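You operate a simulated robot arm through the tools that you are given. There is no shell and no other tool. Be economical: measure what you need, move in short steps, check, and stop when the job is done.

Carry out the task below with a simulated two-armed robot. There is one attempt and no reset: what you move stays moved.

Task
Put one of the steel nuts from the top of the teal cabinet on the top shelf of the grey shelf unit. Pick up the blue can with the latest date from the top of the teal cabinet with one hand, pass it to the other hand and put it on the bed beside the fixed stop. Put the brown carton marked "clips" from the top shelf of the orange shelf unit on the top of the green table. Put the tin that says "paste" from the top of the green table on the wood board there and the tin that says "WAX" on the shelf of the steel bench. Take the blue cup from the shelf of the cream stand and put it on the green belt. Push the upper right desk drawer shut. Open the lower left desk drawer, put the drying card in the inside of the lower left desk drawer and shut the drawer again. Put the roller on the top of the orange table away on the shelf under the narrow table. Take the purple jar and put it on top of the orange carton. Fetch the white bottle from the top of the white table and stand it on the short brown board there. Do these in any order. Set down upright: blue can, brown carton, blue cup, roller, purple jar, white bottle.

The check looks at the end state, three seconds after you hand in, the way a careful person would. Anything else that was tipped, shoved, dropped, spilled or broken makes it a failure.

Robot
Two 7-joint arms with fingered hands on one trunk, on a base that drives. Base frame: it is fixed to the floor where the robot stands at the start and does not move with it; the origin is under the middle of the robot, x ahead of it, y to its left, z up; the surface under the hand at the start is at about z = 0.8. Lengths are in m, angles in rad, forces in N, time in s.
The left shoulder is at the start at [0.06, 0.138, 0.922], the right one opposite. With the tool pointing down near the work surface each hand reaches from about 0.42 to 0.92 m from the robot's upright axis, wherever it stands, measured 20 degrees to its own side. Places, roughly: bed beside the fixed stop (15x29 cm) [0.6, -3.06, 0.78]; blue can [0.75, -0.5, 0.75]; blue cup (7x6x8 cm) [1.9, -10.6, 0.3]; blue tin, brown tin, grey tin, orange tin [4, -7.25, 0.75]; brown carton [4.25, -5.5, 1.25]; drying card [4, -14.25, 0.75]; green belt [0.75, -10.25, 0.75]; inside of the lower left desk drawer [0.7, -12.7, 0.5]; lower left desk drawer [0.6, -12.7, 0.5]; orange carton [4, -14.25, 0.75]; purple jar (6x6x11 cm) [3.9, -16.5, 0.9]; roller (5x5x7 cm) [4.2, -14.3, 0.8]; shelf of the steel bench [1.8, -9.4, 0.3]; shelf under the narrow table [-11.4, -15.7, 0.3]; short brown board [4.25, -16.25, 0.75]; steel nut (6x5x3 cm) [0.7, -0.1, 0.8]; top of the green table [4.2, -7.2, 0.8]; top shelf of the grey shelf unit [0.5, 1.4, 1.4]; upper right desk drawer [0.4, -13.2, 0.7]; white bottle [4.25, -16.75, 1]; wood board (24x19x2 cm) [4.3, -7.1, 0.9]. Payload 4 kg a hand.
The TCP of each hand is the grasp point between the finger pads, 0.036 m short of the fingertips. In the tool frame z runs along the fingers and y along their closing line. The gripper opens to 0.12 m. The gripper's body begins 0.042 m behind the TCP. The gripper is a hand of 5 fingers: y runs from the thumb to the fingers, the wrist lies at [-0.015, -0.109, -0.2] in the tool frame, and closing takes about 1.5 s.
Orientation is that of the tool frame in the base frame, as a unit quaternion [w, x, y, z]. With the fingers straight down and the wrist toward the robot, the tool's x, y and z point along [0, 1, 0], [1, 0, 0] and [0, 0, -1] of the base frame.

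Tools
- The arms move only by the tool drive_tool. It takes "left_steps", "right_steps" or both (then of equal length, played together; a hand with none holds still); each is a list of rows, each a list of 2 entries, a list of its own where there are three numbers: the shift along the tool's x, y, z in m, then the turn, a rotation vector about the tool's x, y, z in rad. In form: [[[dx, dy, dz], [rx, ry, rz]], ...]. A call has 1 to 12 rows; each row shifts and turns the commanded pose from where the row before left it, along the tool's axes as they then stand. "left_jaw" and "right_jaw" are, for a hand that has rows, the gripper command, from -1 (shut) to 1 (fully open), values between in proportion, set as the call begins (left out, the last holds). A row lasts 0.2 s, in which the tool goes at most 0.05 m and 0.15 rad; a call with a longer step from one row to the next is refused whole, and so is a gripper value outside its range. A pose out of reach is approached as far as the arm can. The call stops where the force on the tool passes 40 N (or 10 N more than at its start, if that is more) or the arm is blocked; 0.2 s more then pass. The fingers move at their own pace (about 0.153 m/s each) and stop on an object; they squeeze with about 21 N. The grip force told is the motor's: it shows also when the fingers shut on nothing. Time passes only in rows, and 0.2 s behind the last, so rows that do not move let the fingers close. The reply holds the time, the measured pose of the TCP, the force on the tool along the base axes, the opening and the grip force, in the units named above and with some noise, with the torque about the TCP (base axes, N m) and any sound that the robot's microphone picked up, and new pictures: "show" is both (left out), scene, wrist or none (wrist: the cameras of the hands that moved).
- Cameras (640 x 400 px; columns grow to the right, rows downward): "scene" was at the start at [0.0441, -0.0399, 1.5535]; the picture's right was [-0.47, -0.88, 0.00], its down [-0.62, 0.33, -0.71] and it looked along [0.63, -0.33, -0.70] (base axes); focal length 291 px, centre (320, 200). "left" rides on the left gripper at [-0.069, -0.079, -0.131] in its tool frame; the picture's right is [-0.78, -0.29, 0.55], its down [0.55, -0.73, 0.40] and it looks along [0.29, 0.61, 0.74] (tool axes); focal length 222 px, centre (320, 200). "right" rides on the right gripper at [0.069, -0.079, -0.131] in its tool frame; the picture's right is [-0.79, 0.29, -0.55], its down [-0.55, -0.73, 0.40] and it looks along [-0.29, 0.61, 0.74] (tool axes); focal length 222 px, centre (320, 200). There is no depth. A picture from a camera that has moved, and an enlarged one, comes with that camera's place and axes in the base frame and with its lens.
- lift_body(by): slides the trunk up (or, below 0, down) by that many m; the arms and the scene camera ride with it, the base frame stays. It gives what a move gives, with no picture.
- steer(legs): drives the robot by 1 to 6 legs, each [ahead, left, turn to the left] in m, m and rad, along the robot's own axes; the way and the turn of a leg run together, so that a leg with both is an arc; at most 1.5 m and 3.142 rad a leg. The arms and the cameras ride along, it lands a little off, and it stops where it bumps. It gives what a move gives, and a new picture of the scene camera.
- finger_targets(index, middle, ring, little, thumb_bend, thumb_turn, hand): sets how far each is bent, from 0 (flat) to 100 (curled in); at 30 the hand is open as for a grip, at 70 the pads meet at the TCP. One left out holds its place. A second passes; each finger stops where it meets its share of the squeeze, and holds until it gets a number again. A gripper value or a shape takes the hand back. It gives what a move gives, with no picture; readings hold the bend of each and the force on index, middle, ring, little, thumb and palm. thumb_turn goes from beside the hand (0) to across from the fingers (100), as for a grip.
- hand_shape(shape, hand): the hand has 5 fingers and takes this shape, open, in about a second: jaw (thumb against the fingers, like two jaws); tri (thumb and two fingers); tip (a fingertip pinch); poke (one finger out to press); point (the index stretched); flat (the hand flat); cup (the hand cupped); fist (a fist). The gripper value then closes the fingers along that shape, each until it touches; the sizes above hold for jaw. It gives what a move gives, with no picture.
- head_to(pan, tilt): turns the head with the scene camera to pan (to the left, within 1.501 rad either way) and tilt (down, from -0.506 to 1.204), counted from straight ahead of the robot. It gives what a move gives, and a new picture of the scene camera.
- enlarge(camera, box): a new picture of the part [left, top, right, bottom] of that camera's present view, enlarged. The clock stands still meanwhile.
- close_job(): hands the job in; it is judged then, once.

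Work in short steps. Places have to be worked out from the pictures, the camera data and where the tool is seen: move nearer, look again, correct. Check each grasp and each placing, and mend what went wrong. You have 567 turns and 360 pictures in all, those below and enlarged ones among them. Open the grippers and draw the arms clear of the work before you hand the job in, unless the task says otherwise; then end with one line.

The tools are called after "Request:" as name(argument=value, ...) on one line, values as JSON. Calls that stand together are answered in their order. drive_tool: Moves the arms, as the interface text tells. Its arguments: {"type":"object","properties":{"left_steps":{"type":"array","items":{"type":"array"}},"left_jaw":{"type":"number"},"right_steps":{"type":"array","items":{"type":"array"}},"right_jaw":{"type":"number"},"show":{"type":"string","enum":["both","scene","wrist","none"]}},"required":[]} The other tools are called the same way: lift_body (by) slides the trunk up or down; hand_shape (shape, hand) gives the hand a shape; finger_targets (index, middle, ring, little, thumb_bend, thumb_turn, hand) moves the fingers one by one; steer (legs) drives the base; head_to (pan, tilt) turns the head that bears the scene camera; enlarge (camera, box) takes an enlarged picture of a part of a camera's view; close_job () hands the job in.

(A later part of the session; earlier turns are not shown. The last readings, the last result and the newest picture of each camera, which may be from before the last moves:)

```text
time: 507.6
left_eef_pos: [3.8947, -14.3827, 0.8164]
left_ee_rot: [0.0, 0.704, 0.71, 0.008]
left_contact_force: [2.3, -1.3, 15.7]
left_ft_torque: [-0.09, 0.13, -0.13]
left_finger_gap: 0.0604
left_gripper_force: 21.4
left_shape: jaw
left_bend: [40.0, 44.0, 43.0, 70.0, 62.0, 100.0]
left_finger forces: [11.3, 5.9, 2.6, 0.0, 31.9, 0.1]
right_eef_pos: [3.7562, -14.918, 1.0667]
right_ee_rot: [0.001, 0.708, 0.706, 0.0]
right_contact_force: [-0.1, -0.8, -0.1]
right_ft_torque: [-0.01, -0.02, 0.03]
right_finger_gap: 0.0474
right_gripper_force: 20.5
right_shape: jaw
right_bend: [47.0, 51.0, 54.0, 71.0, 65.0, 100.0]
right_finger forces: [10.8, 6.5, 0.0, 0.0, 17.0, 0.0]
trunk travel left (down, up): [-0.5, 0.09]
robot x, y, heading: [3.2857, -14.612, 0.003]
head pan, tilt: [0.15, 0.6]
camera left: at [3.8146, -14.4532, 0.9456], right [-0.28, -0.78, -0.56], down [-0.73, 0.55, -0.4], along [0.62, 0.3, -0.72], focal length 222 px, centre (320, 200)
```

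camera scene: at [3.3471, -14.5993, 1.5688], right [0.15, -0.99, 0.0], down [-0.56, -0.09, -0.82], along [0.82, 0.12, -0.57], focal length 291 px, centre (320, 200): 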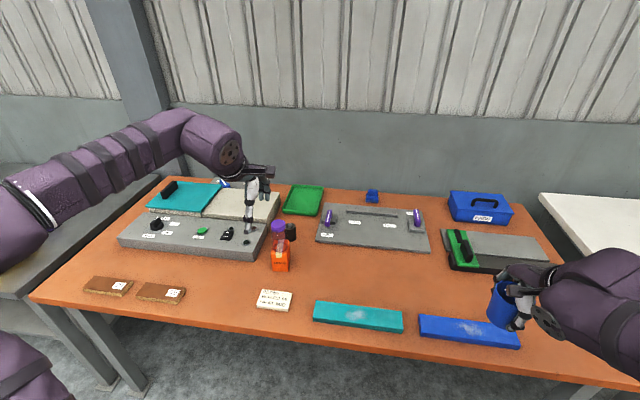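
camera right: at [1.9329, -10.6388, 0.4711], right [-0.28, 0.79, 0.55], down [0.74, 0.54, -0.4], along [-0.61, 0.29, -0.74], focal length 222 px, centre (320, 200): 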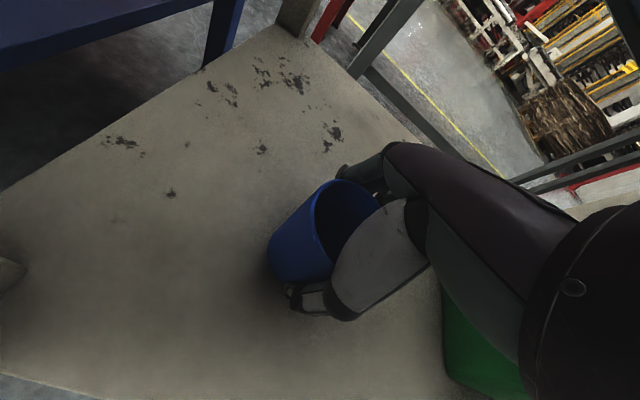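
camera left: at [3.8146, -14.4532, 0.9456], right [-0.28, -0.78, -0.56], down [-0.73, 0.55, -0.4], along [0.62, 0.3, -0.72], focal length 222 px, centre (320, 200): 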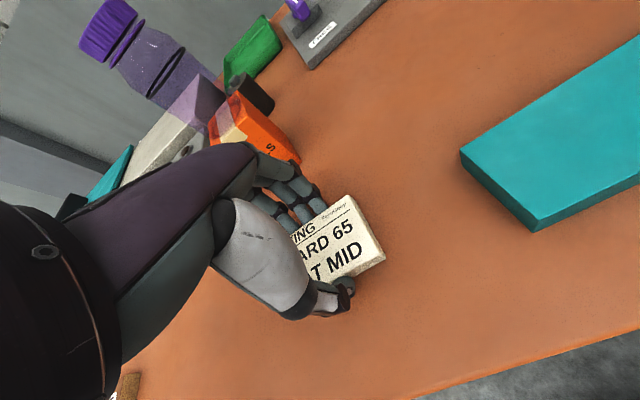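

Gripped the card on its edges. Lift.

Request:
drive_tool(left_steps=[[[0, 0, -0.015], [0, 0, 0]], [[0, -0.01, -0.03], [0, 0, 0]], [[0, -0.02, -0.04], [0, 0, 0]], [[0, -0.02, -0.04], [0, 0, 0]], [[0, -0.02, -0.04], [0, 0, 0]], [[0, -0.02, -0.04], [0, 0, 0]]], show="both")

```text
time: 509.0
left_eef_pos: [3.8009, -14.3861, 1.02]
left_ee_rot: [-0.001, 0.705, 0.71, 0.01]
left_contact_force: [-0.4, 0.4, -0.7]
left_ft_torque: [0.03, 0.02, 0.0]
left_finger_gap: 0.0597
left_gripper_force: 21.3
left_shape: jaw
left_bend: [40.0, 44.0, 43.0, 70.0, 62.0, 100.0]
left_finger forces: [10.2, 4.9, 2.3, 0.0, 17.6, 0.1]
right_eef_pos: [3.755, -14.9185, 1.0669]
right_ee_rot: [-0.001, 0.708, 0.706, 0.001]
right_contact_force: [-0.6, -0.2, -0.2]
right_ft_torque: [0.03, -0.03, -0.06]
right_finger_gap: 0.0476
right_gripper_force: 21.1
right_shape: jaw
right_bend: [47.0, 51.0, 54.0, 71.0, 65.0, 100.0]
right_finger forces: [10.8, 6.5, 0.0, 0.0, 16.9, 0.0]
trunk travel left (down, up): [-0.5, 0.09]
robot x, y, heading: [3.2886, -14.6106, 0.001]
head pan, tilt: [0.15, 0.6]
camera scene: at [3.3449, -14.6004, 1.5688], right [0.15, -0.99, 0.0], down [-0.56, -0.09, -0.83], along [0.82, 0.13, -0.56], focal length 291 px, centre (320, 200)
camera left: at [3.721, -14.4573, 1.1484], right [-0.28, -0.78, -0.56], down [-0.73, 0.55, -0.4], along [0.62, 0.3, -0.73], focal length 222 px, centre (320, 200)
```

scene: 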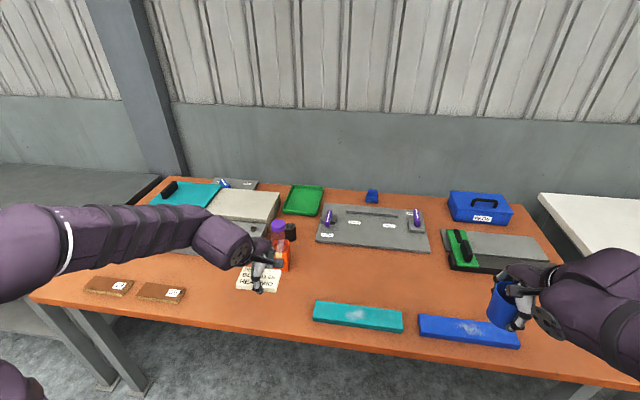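
left: 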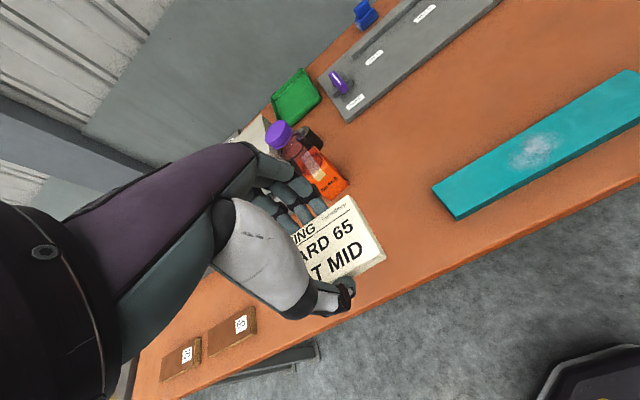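

Card held firmly. Back off, go to y≈-15.3, and turn to face -x to check the crossing.

Request:
steer(legs=[[-0.4, 0, 0], [0, -0.7, 0], [0, 0, 3.14]])

Request:
head_to(pan=-0.3, tilt=0.3)

```text
time: 522.4
left_eef_pos: [2.3994, -15.5879, 1.0183]
left_ee_rot: [0.007, 0.738, -0.675, 0.001]
left_contact_force: [0.4, -0.4, -0.6]
left_ft_torque: [0.02, -0.02, -0.01]
left_finger_gap: 0.0596
left_gripper_force: 21.1
left_shape: jaw
left_bend: [41.0, 44.0, 44.0, 70.0, 62.0, 100.0]
left_finger forces: [9.5, 4.4, 2.4, 0.0, 16.3, 0.1]
right_eef_pos: [2.4022, -15.054, 1.066]
right_ee_rot: [0.0, 0.734, -0.679, 0.0]
right_contact_force: [-0.4, -0.3, -0.3]
right_ft_torque: [0.01, 0.01, -0.01]
right_finger_gap: 0.0456
right_gripper_force: 20.8
right_shape: jaw
right_bend: [47.0, 51.0, 54.0, 71.0, 66.0, 100.0]
right_finger forces: [10.6, 6.2, 0.0, 0.0, 16.5, 0.1]
trunk travel left (down, up): [-0.5, 0.09]
robot x, y, heading: [2.8947, -15.3198, -3.056]
head pan, tilt: [0.15, 0.6]
camera scene: at [2.8412, -15.3398, 1.5688], right [-0.23, 0.97, 0.0], down [0.55, 0.13, -0.82], along [-0.8, -0.19, -0.57], focal length 291 px, centre (320, 200)
```

scene: 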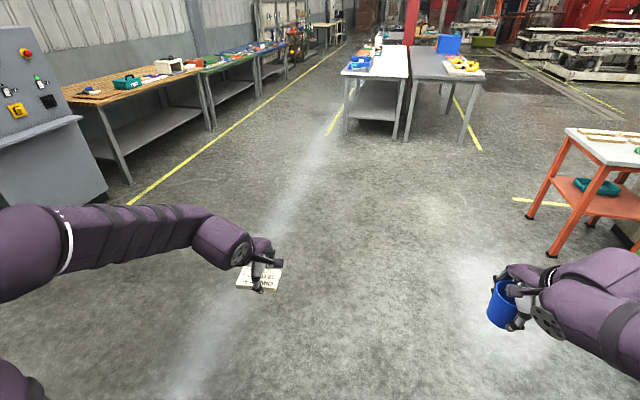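

```text
time: 523.3
left_eef_pos: [2.4001, -15.588, 1.0187]
left_ee_rot: [0.008, 0.738, -0.674, 0.002]
left_contact_force: [0.1, 0.3, -0.9]
left_ft_torque: [0.0, -0.04, 0.02]
left_finger_gap: 0.0594
left_gripper_force: 20.9
left_shape: jaw
left_bend: [41.0, 44.0, 44.0, 70.0, 62.0, 100.0]
left_finger forces: [9.6, 4.4, 2.3, 0.0, 16.2, 0.0]
right_eef_pos: [2.4023, -15.0542, 1.0662]
right_ee_rot: [0.001, 0.734, -0.679, -0.001]
right_contact_force: [0.0, 0.6, -0.3]
right_ft_torque: [0.03, -0.03, -0.02]
right_finger_gap: 0.0457
right_gripper_force: 20.9
right_shape: jaw
right_bend: [47.0, 51.0, 54.0, 71.0, 66.0, 100.0]
right_finger forces: [10.6, 6.3, 0.1, 0.1, 16.4, 0.1]
trunk travel left (down, up): [-0.5, 0.09]
robot x, y, heading: [2.8977, -15.3201, -3.055]
head pan, tilt: [-0.3, 0.3]
camera scene: at [2.8359, -15.2993, 1.5963], right [0.21, 0.98, 0.0], down [0.29, -0.06, -0.96], along [-0.93, 0.2, -0.3], focal length 291 px, centre (320, 200)
```

scene: 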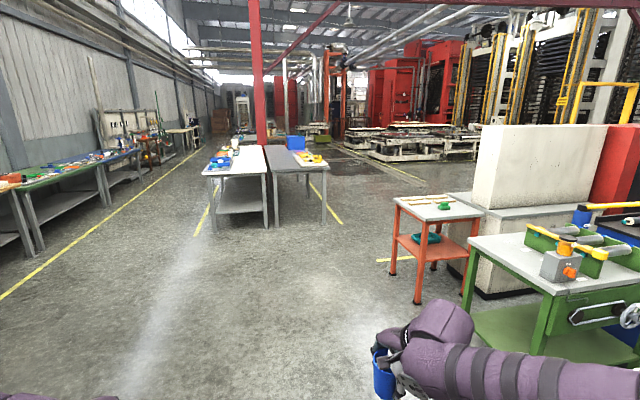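

Crossing is clear. Drive -x across, then turn toward +y along the west aisle.

Request:
steer(legs=[[0, 0, -0.085], [1.3, 0, 0], [1.3, 0, 0], [1.0, 0, 0], [0, 0, -1.57]])

Request:
head_to(pan=-0.7, tilt=0.4)

```text
time: 541.1
left_eef_pos: [-1.2047, -15.5123, 1.0193]
left_ee_rot: [-0.008, -0.703, 0.711, 0.0]
left_contact_force: [0.1, 0.1, 0.0]
left_ft_torque: [0.0, 0.01, 0.01]
left_finger_gap: 0.0591
left_gripper_force: 20.7
left_shape: jaw
left_bend: [41.0, 44.0, 44.0, 70.0, 62.0, 100.0]
left_finger forces: [9.5, 4.3, 2.4, 0.0, 16.3, 0.0]
right_eef_pos: [-1.1485, -14.9814, 1.0665]
right_ee_rot: [0.0, -0.699, 0.715, 0.001]
right_contact_force: [0.1, -0.3, -1.0]
right_ft_torque: [0.01, 0.02, 0.0]
right_finger_gap: 0.0458
right_gripper_force: 21.4
right_shape: jaw
right_bend: [47.0, 51.0, 54.0, 71.0, 66.0, 100.0]
right_finger forces: [10.7, 6.2, 0.1, 0.1, 16.6, 0.0]
trunk travel left (down, up): [-0.5, 0.09]
robot x, y, heading: [-0.6852, -15.2972, 3.127]
head pan, tilt: [-0.3, 0.3]
stopped in leg 4: the robot was blocked; the commanded pose is now the measured one
camera scene: at [-0.7402, -15.2699, 1.5964], right [0.31, 0.95, 0.0], down [0.28, -0.09, -0.96], along [-0.91, 0.3, -0.29], focal length 291 px, centre (320, 200)
```

scene: 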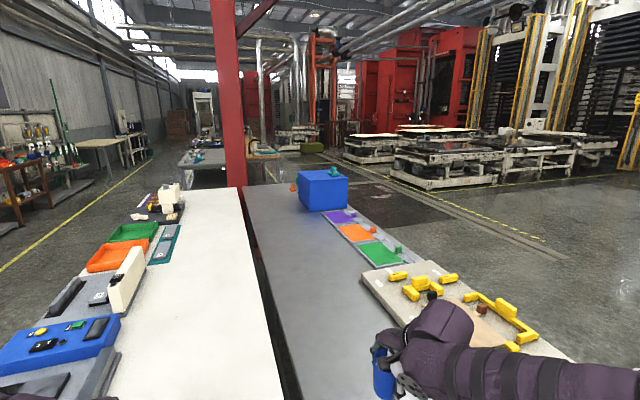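

```text
time: 541.9
left_eef_pos: [-1.2065, -15.5123, 1.0189]
left_ee_rot: [-0.008, -0.703, 0.711, -0.001]
left_contact_force: [-0.7, -1.1, -1.7]
left_ft_torque: [-0.01, 0.0, -0.01]
left_finger_gap: 0.0592
left_gripper_force: 20.7
left_shape: jaw
left_bend: [41.0, 44.0, 44.0, 70.0, 62.0, 100.0]
left_finger forces: [9.5, 4.4, 2.4, 0.0, 16.3, 0.0]
right_eef_pos: [-1.1495, -14.9819, 1.0654]
right_ee_rot: [0.0, -0.699, 0.715, 0.0]
right_contact_force: [0.3, -0.1, -0.5]
right_ft_torque: [-0.03, 0.01, -0.01]
right_finger_gap: 0.0459
right_gripper_force: 20.6
right_shape: jaw
right_bend: [47.0, 51.0, 54.0, 71.0, 66.0, 100.0]
right_finger forces: [10.7, 6.2, 0.0, 0.0, 16.5, 0.0]
trunk travel left (down, up): [-0.5, 0.09]
robot x, y, heading: [-0.6856, -15.2962, 3.126]
head pan, tilt: [-0.7, 0.4]
camera scene: at [-0.723, -15.2381, 1.5871], right [0.66, 0.75, 0.0], down [0.29, -0.26, -0.92], along [-0.69, 0.61, -0.39], focal length 291 px, centre (320, 200)
```

scene: 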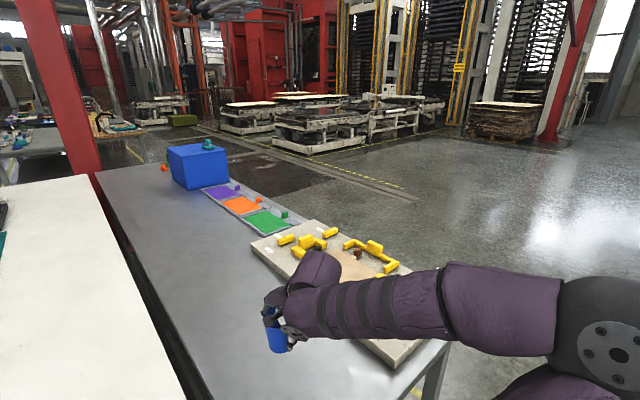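

Bumped a table edge (arms are above it). Back off, then turn toward +y and look.

Request:
steer(legs=[[-0.55, 0, 0], [0, 0, -1.555], [1.2, 0, 0]])

Request:
head_to(pan=-0.3, tilt=0.35)

```text
time: 554.6
left_eef_pos: [-0.352, -13.5934, 1.0179]
left_ee_rot: [-0.006, -0.002, 1.0, 0.005]
left_contact_force: [-0.2, -0.4, -0.2]
left_ft_torque: [-0.01, -0.01, 0.02]
left_finger_gap: 0.059
left_gripper_force: 20.6
left_shape: jaw
left_bend: [41.0, 45.0, 44.0, 70.0, 62.0, 100.0]
left_finger forces: [9.2, 4.2, 2.4, 0.0, 15.7, 0.1]
right_eef_pos: [0.1783, -13.6414, 1.0649]
right_ee_rot: [0.0, 0.004, 1.0, 0.0]
right_contact_force: [-0.8, 0.5, -0.6]
right_ft_torque: [-0.07, 0.0, 0.0]
right_finger_gap: 0.0453
right_gripper_force: 20.9
right_shape: jaw
right_bend: [47.0, 51.0, 54.0, 71.0, 66.0, 100.0]
right_finger forces: [10.4, 6.1, 0.0, 0.0, 16.2, 0.0]
trunk travel left (down, up): [-0.5, 0.09]
robot x, y, heading: [-0.1261, -14.1089, 1.566]
head pan, tilt: [-0.7, 0.4]
camera scene: at [-0.0678, -14.0704, 1.587], right [0.76, -0.65, 0.0], down [-0.25, -0.3, -0.92], along [0.6, 0.7, -0.39], focal length 291 px, centre (320, 200)
```

scene: 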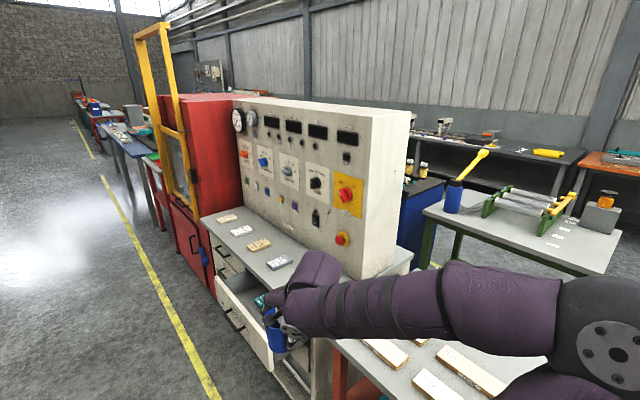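

```text
time: 555.4
left_eef_pos: [-0.3529, -13.5918, 1.0191]
left_ee_rot: [-0.006, -0.003, 1.0, 0.005]
left_contact_force: [0.2, -0.9, -1.7]
left_ft_torque: [0.02, -0.04, -0.02]
left_finger_gap: 0.0591
left_gripper_force: 21.0
left_shape: jaw
left_bend: [41.0, 45.0, 44.0, 70.0, 62.0, 100.0]
left_finger forces: [9.1, 4.2, 2.4, 0.1, 15.8, 0.0]
right_eef_pos: [0.1786, -13.6425, 1.0651]
right_ee_rot: [0.001, 0.003, 1.0, 0.0]
right_contact_force: [0.7, 0.7, -0.1]
right_ft_torque: [-0.01, -0.03, 0.01]
right_finger_gap: 0.0452
right_gripper_force: 21.3
right_shape: jaw
right_bend: [47.0, 51.0, 54.0, 71.0, 66.0, 100.0]
right_finger forces: [10.5, 6.1, 0.0, 0.1, 16.2, 0.0]
trunk travel left (down, up): [-0.5, 0.09]
robot x, y, heading: [-0.1319, -14.1076, 1.566]
head pan, tilt: [-0.3, 0.351]
camera scene: at [-0.0998, -14.0527, 1.5916], right [0.95, -0.3, 0.0], down [-0.1, -0.33, -0.94], along [0.28, 0.9, -0.34], focal length 291 px, centre (320, 200)
```

scene: 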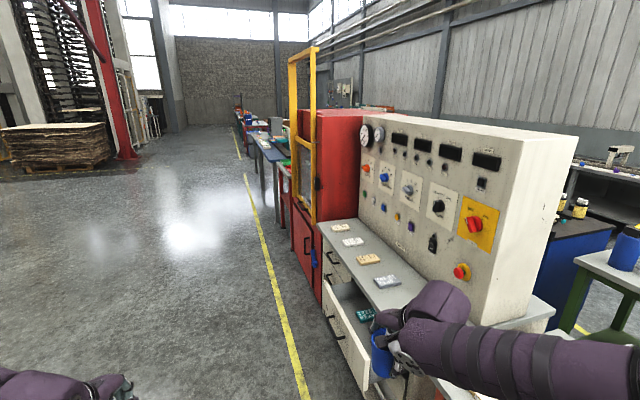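

The desk with the open upper-right drawer is here. First deliver the cup: shift to the aisle and drive up to y≈-10.3.

Request:
steer(legs=[[0.2, 0.55, 0], [1.3, 0, 0], [1.2, 0, 0], [1.1, 0, 0], [0, 0, -1.57]])

Request:
head_to(pan=0.0, tilt=0.5)

```text
time: 579.7
left_eef_pos: [-0.1808, -10.0575, 1.0192]
left_ee_rot: [-0.001, 0.698, 0.716, 0.007]
left_contact_force: [0.6, 0.4, -1.4]
left_ft_torque: [-0.03, -0.02, -0.01]
left_finger_gap: 0.0585
left_gripper_force: 21.7
left_shape: jaw
left_bend: [41.0, 45.0, 44.0, 70.0, 62.0, 100.0]
left_finger forces: [9.1, 4.1, 2.4, 0.1, 15.5, 0.0]
right_eef_pos: [-0.2168, -10.5903, 1.0655]
right_ee_rot: [0.0, 0.702, 0.713, -0.001]
right_contact_force: [0.7, -0.7, -0.7]
right_ft_torque: [-0.01, 0.01, 0.02]
right_finger_gap: 0.0452
right_gripper_force: 21.2
right_shape: jaw
right_bend: [47.0, 51.0, 54.0, 71.0, 66.0, 100.0]
right_finger forces: [10.4, 6.1, 0.1, 0.0, 16.0, 0.1]
trunk travel left (down, up): [-0.5, 0.09]
robot x, y, heading: [-0.6883, -10.2936, 0.021]
head pan, tilt: [-0.3, 0.351]
camera scene: at [-0.6302, -10.321, 1.5916], right [-0.28, -0.96, 0.0], down [-0.33, 0.09, -0.94], along [0.9, -0.26, -0.34], focal length 291 px, centre (320, 200)
```

scene: 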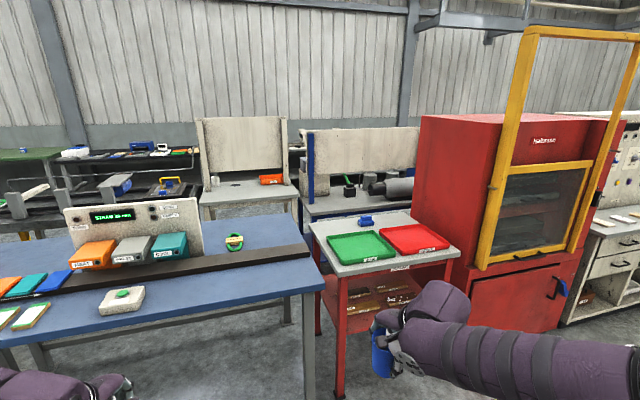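

```text
time: 580.5
left_eef_pos: [-0.1806, -10.0574, 1.0189]
left_ee_rot: [-0.001, 0.697, 0.717, 0.009]
left_contact_force: [0.2, -0.7, -0.9]
left_ft_torque: [-0.01, 0.06, 0.01]
left_finger_gap: 0.0589
left_gripper_force: 21.0
left_shape: jaw
left_bend: [41.0, 45.0, 44.0, 70.0, 62.0, 100.0]
left_finger forces: [9.1, 4.1, 2.4, 0.1, 15.5, 0.0]
right_eef_pos: [-0.2166, -10.5898, 1.0653]
right_ee_rot: [0.0, 0.701, 0.713, 0.0]
right_contact_force: [-0.3, -0.1, -1.2]
right_ft_torque: [-0.01, -0.01, 0.0]
right_finger_gap: 0.045
right_gripper_force: 21.0
right_shape: jaw
right_bend: [47.0, 51.0, 54.0, 71.0, 66.0, 100.0]
right_finger forces: [10.6, 6.0, 0.0, 0.1, 16.0, 0.0]
trunk travel left (down, up): [-0.5, 0.09]
robot x, y, heading: [-0.6912, -10.2963, 0.02]
head pan, tilt: [0.0, 0.499]
camera scene: at [-0.6287, -10.2934, 1.5779], right [0.02, -1.0, 0.0], down [-0.48, -0.01, -0.88], along [0.88, 0.02, -0.48], focal length 291 px, centre (320, 200)
```

scene: 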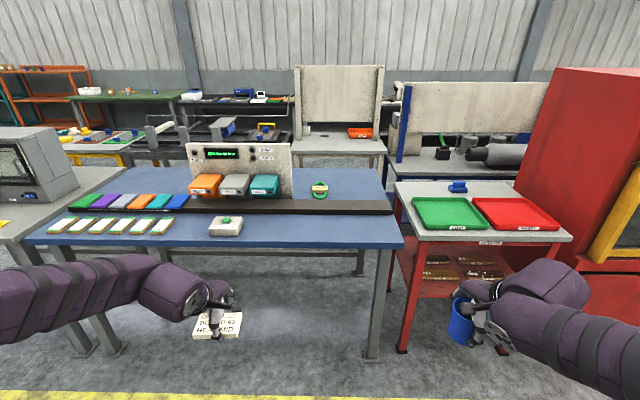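

Request:
enlarge(camera="scene", box=[180, 130, 420, 260])

```text
2.67 times, centred on (300, 195) of scene
camera zoom: at [-0.6287, -10.2934, 1.5779], right [0.02, -1.0, 0.0], down [-0.48, -0.01, -0.88], along [0.88, 0.02, -0.48], focal length 776 px, centre (373, 213)
```

zoom: 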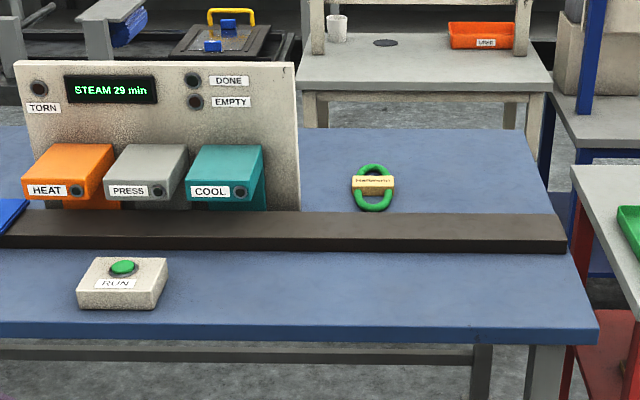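

Request:
enlarge(camera="scene", box=[295, 172, 345, 212])

```text
10.00 times, centred on (320, 192) of scene
camera zoom: at [-0.6287, -10.2934, 1.5779], right [0.02, -1.0, 0.0], down [-0.48, -0.01, -0.88], along [0.88, 0.02, -0.48], focal length 2910 px, centre (320, 280)
```

zoom: 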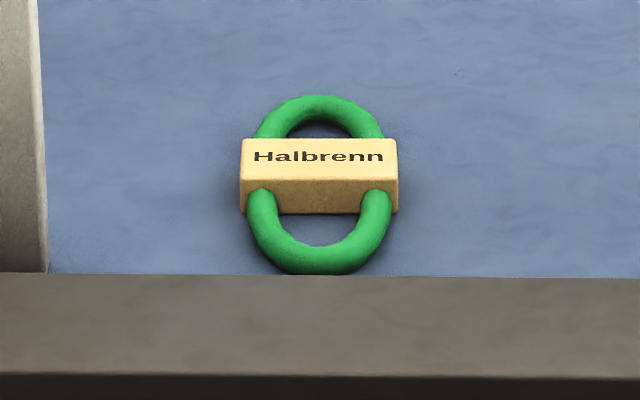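

The "green belt" appears to be this green loop with a block through it at roughly (0.82,-10.26). Move closer for a better look.

Request:
steer(legs=[[0.3, 0.22, -0.02], [0.3, 0, 0]])

Request:
head_to(pan=-0.25, tilt=0.7)

```text
time: 584.5
left_eef_pos: [0.419, -9.8478, 1.0179]
left_ee_rot: [-0.001, 0.706, 0.708, 0.008]
left_contact_force: [0.4, 0.2, -0.8]
left_ft_torque: [0.01, -0.01, 0.03]
left_finger_gap: 0.0591
left_gripper_force: 21.5
left_shape: jaw
left_bend: [41.0, 45.0, 44.0, 70.0, 62.0, 100.0]
left_finger forces: [9.2, 4.1, 2.4, 0.0, 15.6, 0.0]
right_eef_pos: [0.3705, -10.3787, 1.0661]
right_ee_rot: [-0.001, 0.71, 0.704, -0.001]
right_contact_force: [0.7, 0.4, -0.8]
right_ft_torque: [-0.02, 0.01, -0.01]
right_finger_gap: 0.045
right_gripper_force: 20.7
right_shape: jaw
right_bend: [47.0, 51.0, 54.0, 71.0, 66.0, 100.0]
right_finger forces: [10.6, 5.9, 0.0, 0.0, 16.1, 0.0]
trunk travel left (down, up): [-0.5, 0.09]
robot x, y, heading: [-0.1031, -10.069, -0.006]
head pan, tilt: [0.0, 0.499]
camera scene: at [-0.0345, -10.0724, 1.5778], right [0.0, -1.0, 0.0], down [-0.48, 0.0, -0.88], along [0.88, 0.0, -0.48], focal length 291 px, centre (320, 200)
```

scene: 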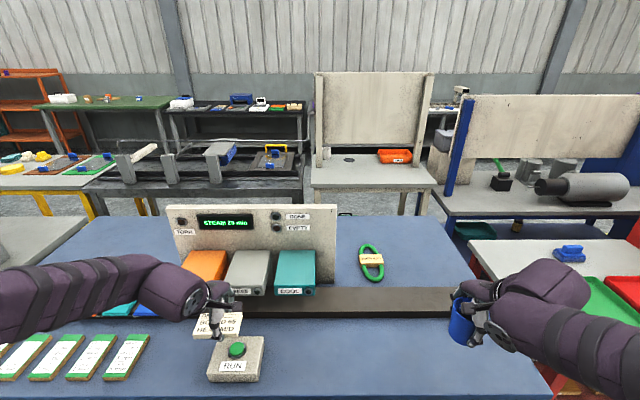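

```text
time: 585.2
left_eef_pos: [0.4187, -9.8474, 1.0189]
left_ee_rot: [0.0, 0.707, 0.707, 0.008]
left_contact_force: [-0.6, -0.4, -1.0]
left_ft_torque: [0.0, -0.02, 0.01]
left_finger_gap: 0.0589
left_gripper_force: 21.0
left_shape: jaw
left_bend: [41.0, 45.0, 44.0, 70.0, 62.0, 100.0]
left_finger forces: [9.1, 4.1, 2.3, 0.1, 15.6, 0.0]
right_eef_pos: [0.3706, -10.3802, 1.0656]
right_ee_rot: [0.0, 0.711, 0.704, 0.0]
right_contact_force: [-0.5, -0.3, 0.7]
right_ft_torque: [0.01, 0.01, 0.01]
right_finger_gap: 0.0453
right_gripper_force: 21.4
right_shape: jaw
right_bend: [47.0, 51.0, 54.0, 71.0, 66.0, 100.0]
right_finger forces: [10.5, 6.0, 0.1, 0.0, 16.0, 0.0]
trunk travel left (down, up): [-0.5, 0.09]
robot x, y, heading: [-0.0998, -10.0681, -0.003]
head pan, tilt: [-0.25, 0.7]
camera scene: at [-0.0442, -10.0933, 1.5602], right [-0.25, -0.97, 0.0], down [-0.62, 0.16, -0.77], along [0.74, -0.19, -0.64], focal length 291 px, centre (320, 200)
```

scene: 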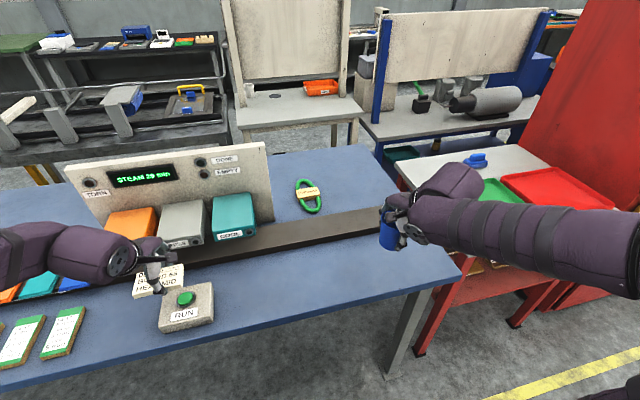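

Request:
enlarge(camera="scene", box=[275, 170, 339, 222])

```text
7.69 times, centred on (307, 196) of scene
camera zoom: at [-0.0442, -10.0933, 1.5602], right [-0.25, -0.97, 0.0], down [-0.62, 0.16, -0.77], along [0.74, -0.19, -0.64], focal length 2239 px, centre (420, 231)
```

zoom: 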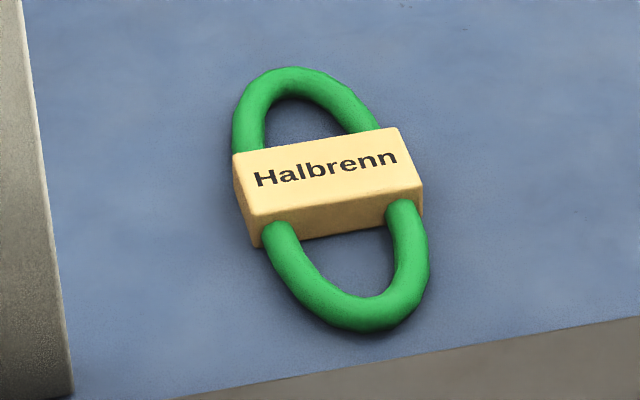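

The green belt (a loop with a paper band) has its band top at about (0.813,-10.263,0.868). Raise the left hand a little, drive up, and bring the cup over it.

Request:
drive_tool(left_steps=[[[0, 0, -0.03], [0, 0, 0]], [[0, 0, -0.03], [0, 0, 0]]], show="none")

Request:
steer(legs=[[0.12, 0, 0]])

Request:
drive_tool(right_steps=[[[0.0146, 0.039, 0], [0, 0, 0]], [[0.0146, 0.039, 0], [0, 0, 0]], [[0.0146, 0.039, 0], [0, 0, 0]], [[0.0146, 0.039, 0], [0, 0, 0]], [[0.0146, 0.039, 0], [0, 0, 0]], [[0.0146, 0.039, 0], [0, 0, 0]], [[0.0146, 0.039, 0], [0, 0, 0]], [[0.0146, 0.039, 0], [0, 0, 0]]], show="both")

```text
time: 585.8
left_eef_pos: [0.4185, -9.8487, 1.0794]
left_ee_rot: [0.0, 0.706, 0.708, 0.008]
left_contact_force: [-0.4, -0.1, -1.1]
left_ft_torque: [0.02, 0.03, -0.01]
left_finger_gap: 0.0591
left_gripper_force: 20.6
left_shape: jaw
left_bend: [41.0, 45.0, 44.0, 70.0, 62.0, 100.0]
left_finger forces: [9.1, 4.1, 2.4, 0.0, 15.6, 0.0]
right_eef_pos: [0.3689, -10.3808, 1.0654]
right_ee_rot: [0.0, 0.71, 0.704, 0.0]
right_contact_force: [-0.2, -0.3, -1.3]
right_ft_torque: [0.03, 0.01, 0.0]
right_finger_gap: 0.045
right_gripper_force: 21.1
right_shape: jaw
right_bend: [47.0, 51.0, 54.0, 71.0, 66.0, 100.0]
right_finger forces: [10.6, 6.0, 0.0, 0.0, 16.0, 0.0]
trunk travel left (down, up): [-0.5, 0.09]
robot x, y, heading: [-0.0977, -10.0707, -0.005]
head pan, tilt: [-0.25, 0.7]
```

```text
time: 587.1
left_eef_pos: [0.5374, -9.8492, 1.0776]
left_ee_rot: [-0.001, 0.705, 0.709, 0.008]
left_contact_force: [0.3, -1.4, -0.7]
left_ft_torque: [-0.06, -0.01, -0.01]
left_finger_gap: 0.0588
left_gripper_force: 21.2
left_shape: jaw
left_bend: [41.0, 45.0, 44.0, 70.0, 62.0, 100.0]
left_finger forces: [9.1, 4.1, 2.3, 0.0, 15.5, 0.1]
right_eef_pos: [0.4887, -10.3792, 1.0646]
right_ee_rot: [-0.001, 0.71, 0.704, 0.0]
right_contact_force: [0.5, -0.5, -0.7]
right_ft_torque: [-0.05, 0.03, -0.02]
right_finger_gap: 0.0451
right_gripper_force: 21.2
right_shape: jaw
right_bend: [47.0, 51.0, 54.0, 71.0, 66.0, 100.0]
right_finger forces: [10.5, 6.0, 0.0, 0.0, 16.0, 0.0]
trunk travel left (down, up): [-0.5, 0.09]
robot x, y, heading: [0.0179, -10.0715, -0.004]
head pan, tilt: [-0.25, 0.7]
camera scene: at [0.0752, -10.0937, 1.5601], right [-0.25, -0.97, 0.0], down [-0.62, 0.16, -0.76], along [0.74, -0.19, -0.65], focal length 291 px, centre (320, 200)
```

scene: 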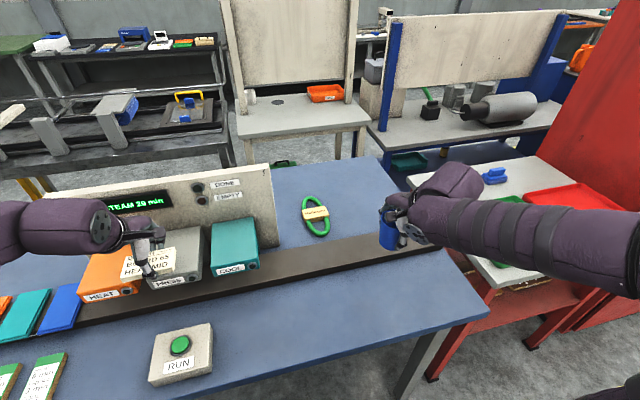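

```text
time: 588.9
left_eef_pos: [0.5361, -9.8483, 1.0784]
left_ee_rot: [-0.001, 0.706, 0.709, 0.008]
left_contact_force: [-0.2, -0.1, -0.6]
left_ft_torque: [-0.01, 0.02, -0.01]
left_finger_gap: 0.0589
left_gripper_force: 21.1
left_shape: jaw
left_bend: [41.0, 45.0, 44.0, 70.0, 62.0, 100.0]
left_finger forces: [9.1, 4.1, 2.4, 0.0, 15.6, 0.1]
right_eef_pos: [0.8013, -10.265, 1.0624]
right_ee_rot: [-0.001, 0.709, 0.705, -0.001]
right_contact_force: [-0.1, -0.2, -0.1]
right_ft_torque: [0.0, 0.02, -0.02]
right_finger_gap: 0.0451
right_gripper_force: 21.1
right_shape: jaw
right_bend: [47.0, 51.0, 54.0, 71.0, 66.0, 100.0]
right_finger forces: [10.6, 6.0, 0.0, 0.0, 16.0, 0.0]
trunk travel left (down, up): [-0.5, 0.09]
robot x, y, heading: [0.02, -10.0727, -0.006]
head pan, tilt: [-0.25, 0.7]
camera scene: at [0.0746, -10.0933, 1.5601], right [-0.25, -0.97, 0.0], down [-0.62, 0.16, -0.76], along [0.74, -0.19, -0.64], focal length 291 px, centre (320, 200)
camera right: at [0.7237, -10.1945, 1.1928], right [0.29, -0.79, 0.55], down [-0.74, -0.54, -0.39], along [0.61, -0.29, -0.74], focal length 222 px, centre (320, 200)
```

scene: 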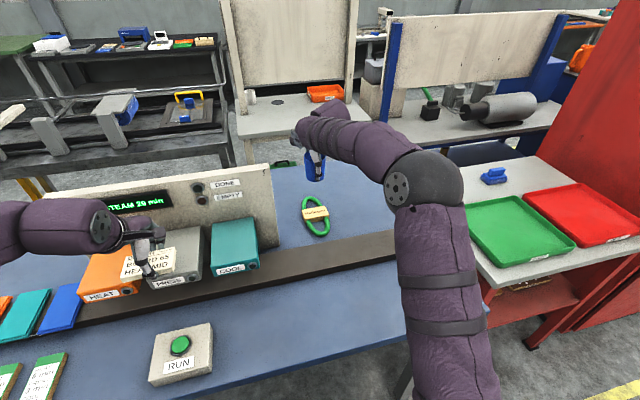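
right: 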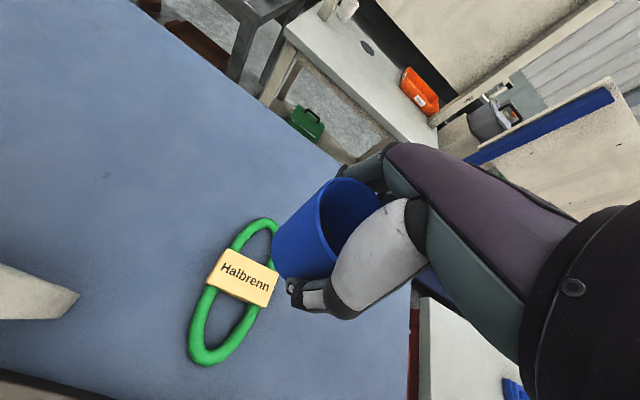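

Band centre (0.805,-10.262), almost exactly under the cup. Lower.

Request:
drive_tool(right_steps=[[[0.003, 0.004, 0.04], [0, 0, 0]], [[0, 0, 0.04], [0, 0, 0]], [[0, 0, 0.035], [0, 0, 0]]], show="wrist")

Request:
enlarge(camera="scene", box=[260, 150, 372, 250])

```text
time: 589.7
left_eef_pos: [0.5366, -9.8483, 1.078]
left_ee_rot: [-0.001, 0.706, 0.708, 0.008]
left_contact_force: [0.3, 0.0, -0.9]
left_ft_torque: [-0.01, 0.01, 0.04]
left_finger_gap: 0.0589
left_gripper_force: 21.2
left_shape: jaw
left_bend: [41.0, 45.0, 44.0, 70.0, 62.0, 100.0]
left_finger forces: [9.0, 4.1, 2.4, 0.0, 15.6, 0.0]
right_eef_pos: [0.8049, -10.2617, 0.9507]
right_ee_rot: [0.0, 0.71, 0.704, 0.0]
right_contact_force: [0.1, 0.4, -0.5]
right_ft_torque: [-0.01, 0.01, -0.02]
right_finger_gap: 0.045
right_gripper_force: 21.0
right_shape: jaw
right_bend: [47.0, 51.0, 54.0, 71.0, 66.0, 100.0]
right_finger forces: [10.4, 5.9, 0.0, 0.1, 16.0, 0.1]
trunk travel left (down, up): [-0.5, 0.09]
robot x, y, heading: [0.0234, -10.0722, -0.006]
head pan, tilt: [-0.25, 0.7]
camera right: at [0.7266, -10.1899, 1.0793], right [0.29, -0.79, 0.55], down [-0.74, -0.54, -0.4], along [0.61, -0.29, -0.74], focal length 222 px, centre (320, 200)
```

right: 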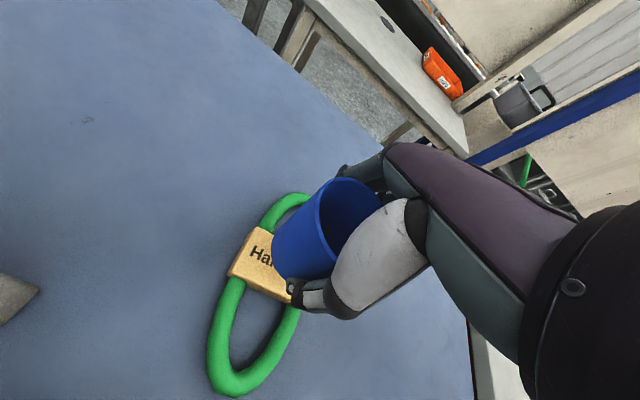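

```text
4.00 times, centred on (316, 200) of scene
camera zoom: at [0.0742, -10.0936, 1.5602], right [-0.25, -0.97, 0.0], down [-0.62, 0.16, -0.76], along [0.74, -0.19, -0.64], focal length 1164 px, centre (336, 200)
```

zoom: 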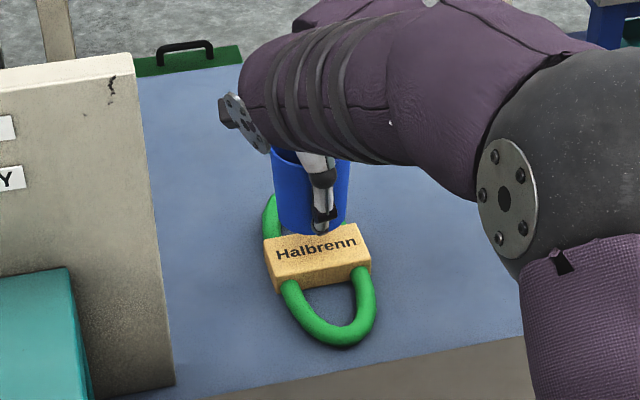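

Cup is over the band. Lower in small steps to contact.

Request:
drive_tool(right_steps=[[[0, 0, 0.015], [0, 0, 0]], [[0, 0, 0.008], [0, 0, 0]], [[0, 0, 0.004], [0, 0, 0]], [[0, 0, 0.004], [0, 0, 0]], [[0, 0, 0.003], [0, 0, 0]]], show="none")

Request:
enlarge(camera="scene", box=[260, 150, 372, 250])

```text
time: 590.9
left_eef_pos: [0.5364, -9.8484, 1.0781]
left_ee_rot: [-0.001, 0.706, 0.708, 0.008]
left_contact_force: [0.3, -0.1, 0.5]
left_ft_torque: [0.02, -0.01, 0.01]
left_finger_gap: 0.0588
left_gripper_force: 21.0
left_shape: jaw
left_bend: [41.0, 45.0, 44.0, 70.0, 62.0, 100.0]
left_finger forces: [9.1, 4.1, 2.4, 0.0, 15.6, 0.0]
right_eef_pos: [0.8044, -10.2603, 0.9166]
right_ee_rot: [0.0, 0.71, 0.705, 0.0]
right_contact_force: [0.0, -0.2, 0.0]
right_ft_torque: [-0.02, 0.02, 0.01]
right_finger_gap: 0.0451
right_gripper_force: 21.2
right_shape: jaw
right_bend: [47.0, 51.0, 54.0, 71.0, 66.0, 100.0]
right_finger forces: [10.4, 5.8, 0.1, 0.0, 15.8, 0.0]
trunk travel left (down, up): [-0.5, 0.09]
robot x, y, heading: [0.0175, -10.0714, -0.003]
head pan, tilt: [-0.25, 0.7]
```

```text
4.00 times, centred on (316, 200) of scene
camera zoom: at [0.0735, -10.0936, 1.5602], right [-0.25, -0.97, 0.0], down [-0.62, 0.16, -0.76], along [0.74, -0.19, -0.64], focal length 1164 px, centre (336, 200)
```

zoom: 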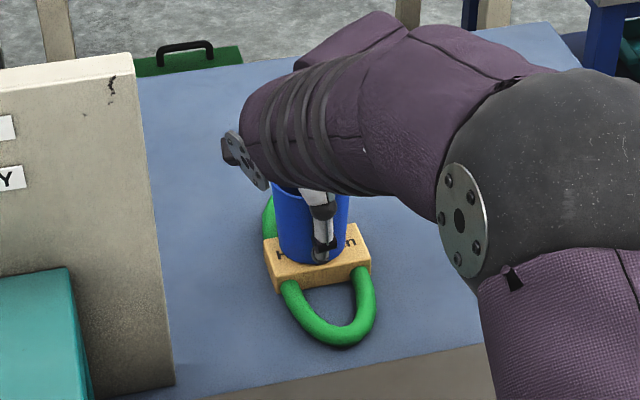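

Request:
drive_tool(right_steps=[[[0, 0, 0.003], [0, 0, 0]], [[0, 0, 0.003], [0, 0, 0]], [[0, 0, 0.003], [0, 0, 0]]], show="none")

```text
time: 591.7
left_eef_pos: [0.536, -9.8495, 1.0798]
left_ee_rot: [0.0, 0.705, 0.709, 0.008]
left_contact_force: [0.4, 1.0, 0.2]
left_ft_torque: [0.0, -0.02, 0.03]
left_finger_gap: 0.0589
left_gripper_force: 20.6
left_shape: jaw
left_bend: [41.0, 45.0, 44.0, 70.0, 62.0, 100.0]
left_finger forces: [9.1, 4.1, 2.4, 0.1, 15.7, 0.1]
right_eef_pos: [0.8055, -10.2609, 0.9127]
right_ee_rot: [0.003, 0.71, 0.704, 0.003]
right_contact_force: [0.6, -1.1, 24.1]
right_ft_torque: [0.02, -0.38, -0.03]
right_finger_gap: 0.048
right_gripper_force: 20.6
right_shape: jaw
right_bend: [47.0, 51.0, 54.0, 71.0, 66.0, 100.0]
right_finger forces: [22.8, 11.0, 0.1, 0.1, 19.6, 0.1]
trunk travel left (down, up): [-0.5, 0.09]
robot x, y, heading: [0.0203, -10.0695, -0.006]
head pan, tilt: [-0.25, 0.7]
```

Contact. Relieve 2 mm and open the right hand, then rise.

Request:
drive_tool(right_steps=[[[0, 0, -0.002], [0, 0, 0]], [[0, 0, 0], [0, 0, 0]]], show="none")

Request:
drive_tool(right_steps=[[[0, 0, 0], [0, 0, 0]], [[0, 0, 0], [0, 0, 0]], [[0, 0, 0], [0, 0, 0]], [[0, 0, 0], [0, 0, 0]], [[0, 0, -0.03], [0, 0, 0]], [[0, 0, -0.04], [0, 0, 0]], [[0, 0, -0.04], [0, 0, 0]], [[0, 0, -0.04], [0, 0, 0]]], right_jaw=1, show="both")

Request:
enlarge(camera="scene", box=[260, 150, 372, 250])

```text
time: 592.3
left_eef_pos: [0.5346, -9.8482, 1.0792]
left_ee_rot: [0.0, 0.706, 0.709, 0.009]
left_contact_force: [-0.6, -0.7, -0.7]
left_ft_torque: [-0.04, -0.03, -0.03]
left_finger_gap: 0.059
left_gripper_force: 20.8
left_shape: jaw
left_bend: [41.0, 45.0, 44.0, 70.0, 62.0, 100.0]
left_finger forces: [9.0, 4.2, 2.3, 0.1, 15.7, 0.0]
right_eef_pos: [0.805, -10.2599, 0.9129]
right_ee_rot: [0.002, 0.71, 0.705, 0.002]
right_contact_force: [3.5, -1.8, 27.2]
right_ft_torque: [0.01, -0.64, 0.0]
right_finger_gap: 0.0487
right_gripper_force: 21.0
right_shape: jaw
right_bend: [46.0, 50.0, 54.0, 71.0, 66.0, 100.0]
right_finger forces: [27.7, 14.7, 0.0, 0.0, 18.4, 0.0]
trunk travel left (down, up): [-0.5, 0.09]
robot x, y, heading: [0.0132, -10.0695, 0.003]
head pan, tilt: [-0.25, 0.7]
```

```text
time: 594.1
left_eef_pos: [0.5357, -9.8487, 1.0797]
left_ee_rot: [0.0, 0.706, 0.708, 0.008]
left_contact_force: [-0.1, 0.2, -0.9]
left_ft_torque: [-0.02, 0.01, 0.01]
left_finger_gap: 0.0589
left_gripper_force: 21.1
left_shape: jaw
left_bend: [41.0, 45.0, 44.0, 70.0, 62.0, 100.0]
left_finger forces: [9.1, 4.1, 2.5, 0.0, 15.7, 0.0]
right_eef_pos: [0.8049, -10.2638, 1.0601]
right_ee_rot: [0.0, 0.71, 0.704, 0.0]
right_contact_force: [-1.2, 0.2, -0.2]
right_ft_torque: [0.02, -0.01, 0.02]
right_finger_gap: 0.1196
right_gripper_force: 0.1
right_shape: jaw
right_bend: [30.0, 30.0, 30.0, 30.0, 30.0, 97.0]
right_finger forces: [0.0, 0.1, 0.0, 0.1, 0.0, 0.0]
trunk travel left (down, up): [-0.5, 0.09]
robot x, y, heading: [0.0161, -10.0697, -0.003]
head pan, tilt: [-0.25, 0.7]
camera scene: at [0.073, -10.0936, 1.5602], right [-0.25, -0.97, 0.0], down [-0.62, 0.16, -0.77], along [0.74, -0.19, -0.64], focal length 291 px, centre (320, 200)
camera right: at [0.7271, -10.1925, 1.1907], right [0.29, -0.79, 0.55], down [-0.74, -0.54, -0.4], along [0.61, -0.29, -0.74], focal length 222 px, centre (320, 200)
```

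scene: 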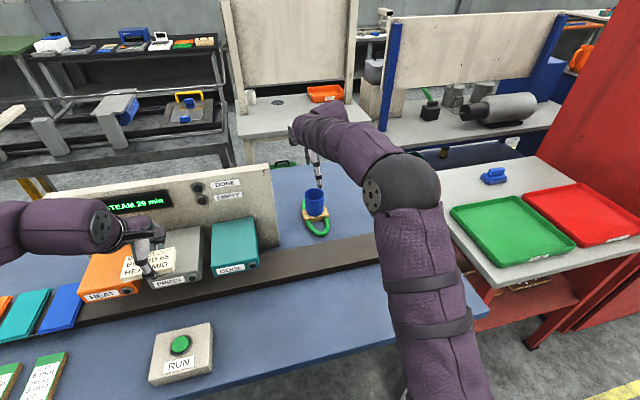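
right: 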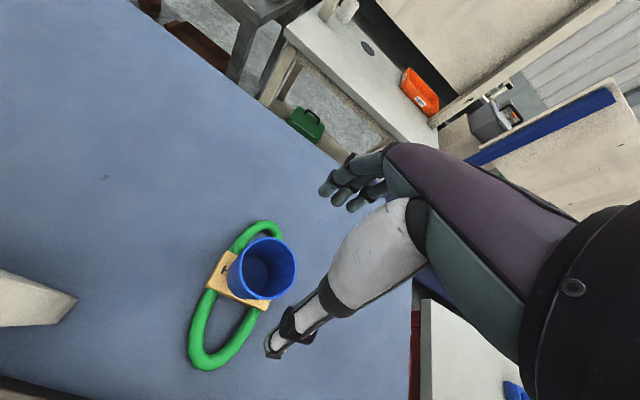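

```text
4.00 times, centred on (316, 200) of scene
camera zoom: at [0.073, -10.0936, 1.5602], right [-0.25, -0.97, 0.0], down [-0.62, 0.16, -0.77], along [0.74, -0.19, -0.64], focal length 1164 px, centre (336, 200)
```

zoom: 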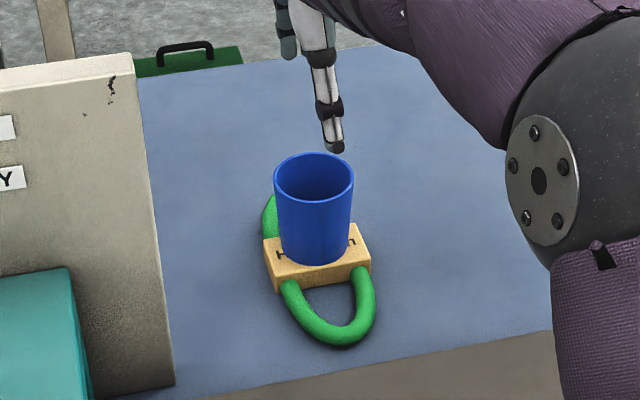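

Cup stands upright on the green belt. Retract the right arm and drive to the desk.

Request:
drive_tool(right_steps=[[[0, -0.045, -0.01], [0, 0, 0]], [[0, -0.045, 0], [0, 0, 0]], [[-0.015, -0.045, 0], [0, 0, 0]], [[-0.015, -0.045, 0], [0, 0, 0]], [[-0.02, -0.04, 0], [0, 0, 0]], [[-0.02, -0.04, 0], [0, 0, 0]], [[-0.02, -0.04, 0], [0, 0, 0]], [[-0.02, -0.04, 0], [0, 0, 0]]], show="none")

Request:
steer(legs=[[-0.7, 0, 0], [0, -1.4, 0], [0, -1.4, 0]])

Request:
head_to(pan=0.0, tilt=0.6)

```text
time: 595.9
left_eef_pos: [0.5352, -9.8486, 1.0793]
left_ee_rot: [0.0, 0.706, 0.708, 0.008]
left_contact_force: [0.1, 0.3, -0.7]
left_ft_torque: [-0.02, -0.03, -0.02]
left_finger_gap: 0.0588
left_gripper_force: 20.9
left_shape: jaw
left_bend: [41.0, 45.0, 44.0, 70.0, 62.0, 100.0]
left_finger forces: [9.1, 4.2, 2.4, 0.0, 15.6, 0.1]
right_eef_pos: [0.4641, -10.3705, 1.068]
right_ee_rot: [0.0, 0.71, 0.704, -0.001]
right_contact_force: [-0.8, 0.4, -0.5]
right_ft_torque: [0.06, 0.0, -0.02]
right_finger_gap: 0.1199
right_gripper_force: 0.1
right_shape: jaw
right_bend: [30.0, 30.0, 30.0, 30.0, 30.0, 97.0]
right_finger forces: [0.0, 0.0, 0.0, 0.1, 0.0, 0.1]
trunk travel left (down, up): [-0.5, 0.09]
robot x, y, heading: [0.0212, -10.0706, -0.001]
head pan, tilt: [-0.25, 0.7]
```

```text
time: 613.1
left_eef_pos: [-0.2004, -12.7185, 1.0779]
left_ee_rot: [-0.001, 0.722, 0.692, 0.009]
left_contact_force: [0.2, 0.6, -0.8]
left_ft_torque: [-0.03, -0.02, -0.02]
left_finger_gap: 0.0589
left_gripper_force: 21.5
left_shape: jaw
left_bend: [41.0, 45.0, 44.0, 70.0, 62.0, 100.0]
left_finger forces: [9.2, 4.0, 2.4, 0.0, 15.6, 0.0]
right_eef_pos: [-0.2965, -13.2358, 1.067]
right_ee_rot: [-0.001, 0.726, 0.688, 0.0]
right_contact_force: [0.1, -1.1, 0.3]
right_ft_torque: [0.01, 0.03, 0.02]
right_finger_gap: 0.1199
right_gripper_force: 0.0
right_shape: jaw
right_bend: [30.0, 30.0, 30.0, 30.0, 30.0, 97.0]
right_finger forces: [0.0, 0.1, 0.0, 0.0, 0.0, 0.0]
trunk travel left (down, up): [-0.5, 0.09]
robot x, y, heading: [-0.7307, -12.912, -0.052]
head pan, tilt: [-0.25, 0.7]
camera scene: at [-0.6742, -12.9426, 1.5602], right [-0.29, -0.96, 0.0], down [-0.62, 0.19, -0.76], along [0.73, -0.22, -0.64], focal length 291 px, centre (320, 200)
```

scene: 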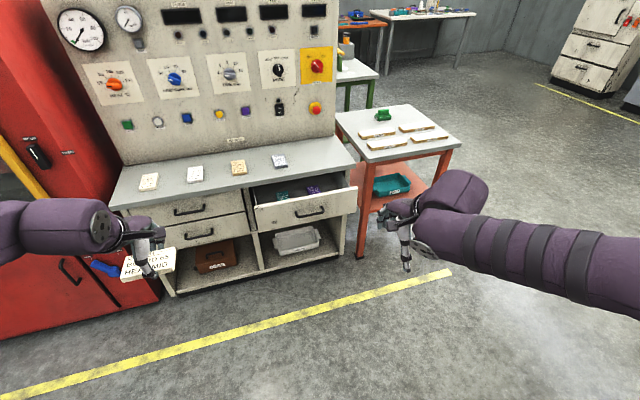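

```text
time: 613.9
left_eef_pos: [-0.1996, -12.7193, 1.0794]
left_ee_rot: [-0.001, 0.722, 0.692, 0.009]
left_contact_force: [-0.1, 1.3, -0.7]
left_ft_torque: [0.0, 0.0, 0.02]
left_finger_gap: 0.0589
left_gripper_force: 20.6
left_shape: jaw
left_bend: [41.0, 45.0, 44.0, 70.0, 62.0, 100.0]
left_finger forces: [9.3, 4.1, 2.5, 0.0, 15.7, 0.0]
right_eef_pos: [-0.2966, -13.2364, 1.0668]
right_ee_rot: [-0.001, 0.726, 0.688, 0.0]
right_contact_force: [0.2, 0.6, -0.4]
right_ft_torque: [0.0, -0.01, -0.01]
right_finger_gap: 0.1198
right_gripper_force: 0.0
right_shape: jaw
right_bend: [30.0, 30.0, 30.0, 30.0, 30.0, 97.0]
right_finger forces: [0.0, 0.0, 0.0, 0.0, 0.1, 0.0]
trunk travel left (down, up): [-0.5, 0.09]
robot x, y, heading: [-0.7298, -12.9179, -0.047]
head pan, tilt: [0.0, 0.6]
camera scene: at [-0.6671, -12.9217, 1.5688], right [-0.05, -1.0, 0.0], down [-0.56, 0.03, -0.82], along [0.82, -0.04, -0.57], focal length 291 px, centre (320, 200)
```

scene: 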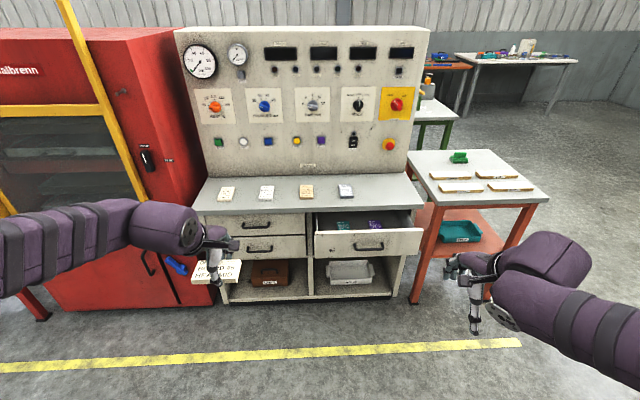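

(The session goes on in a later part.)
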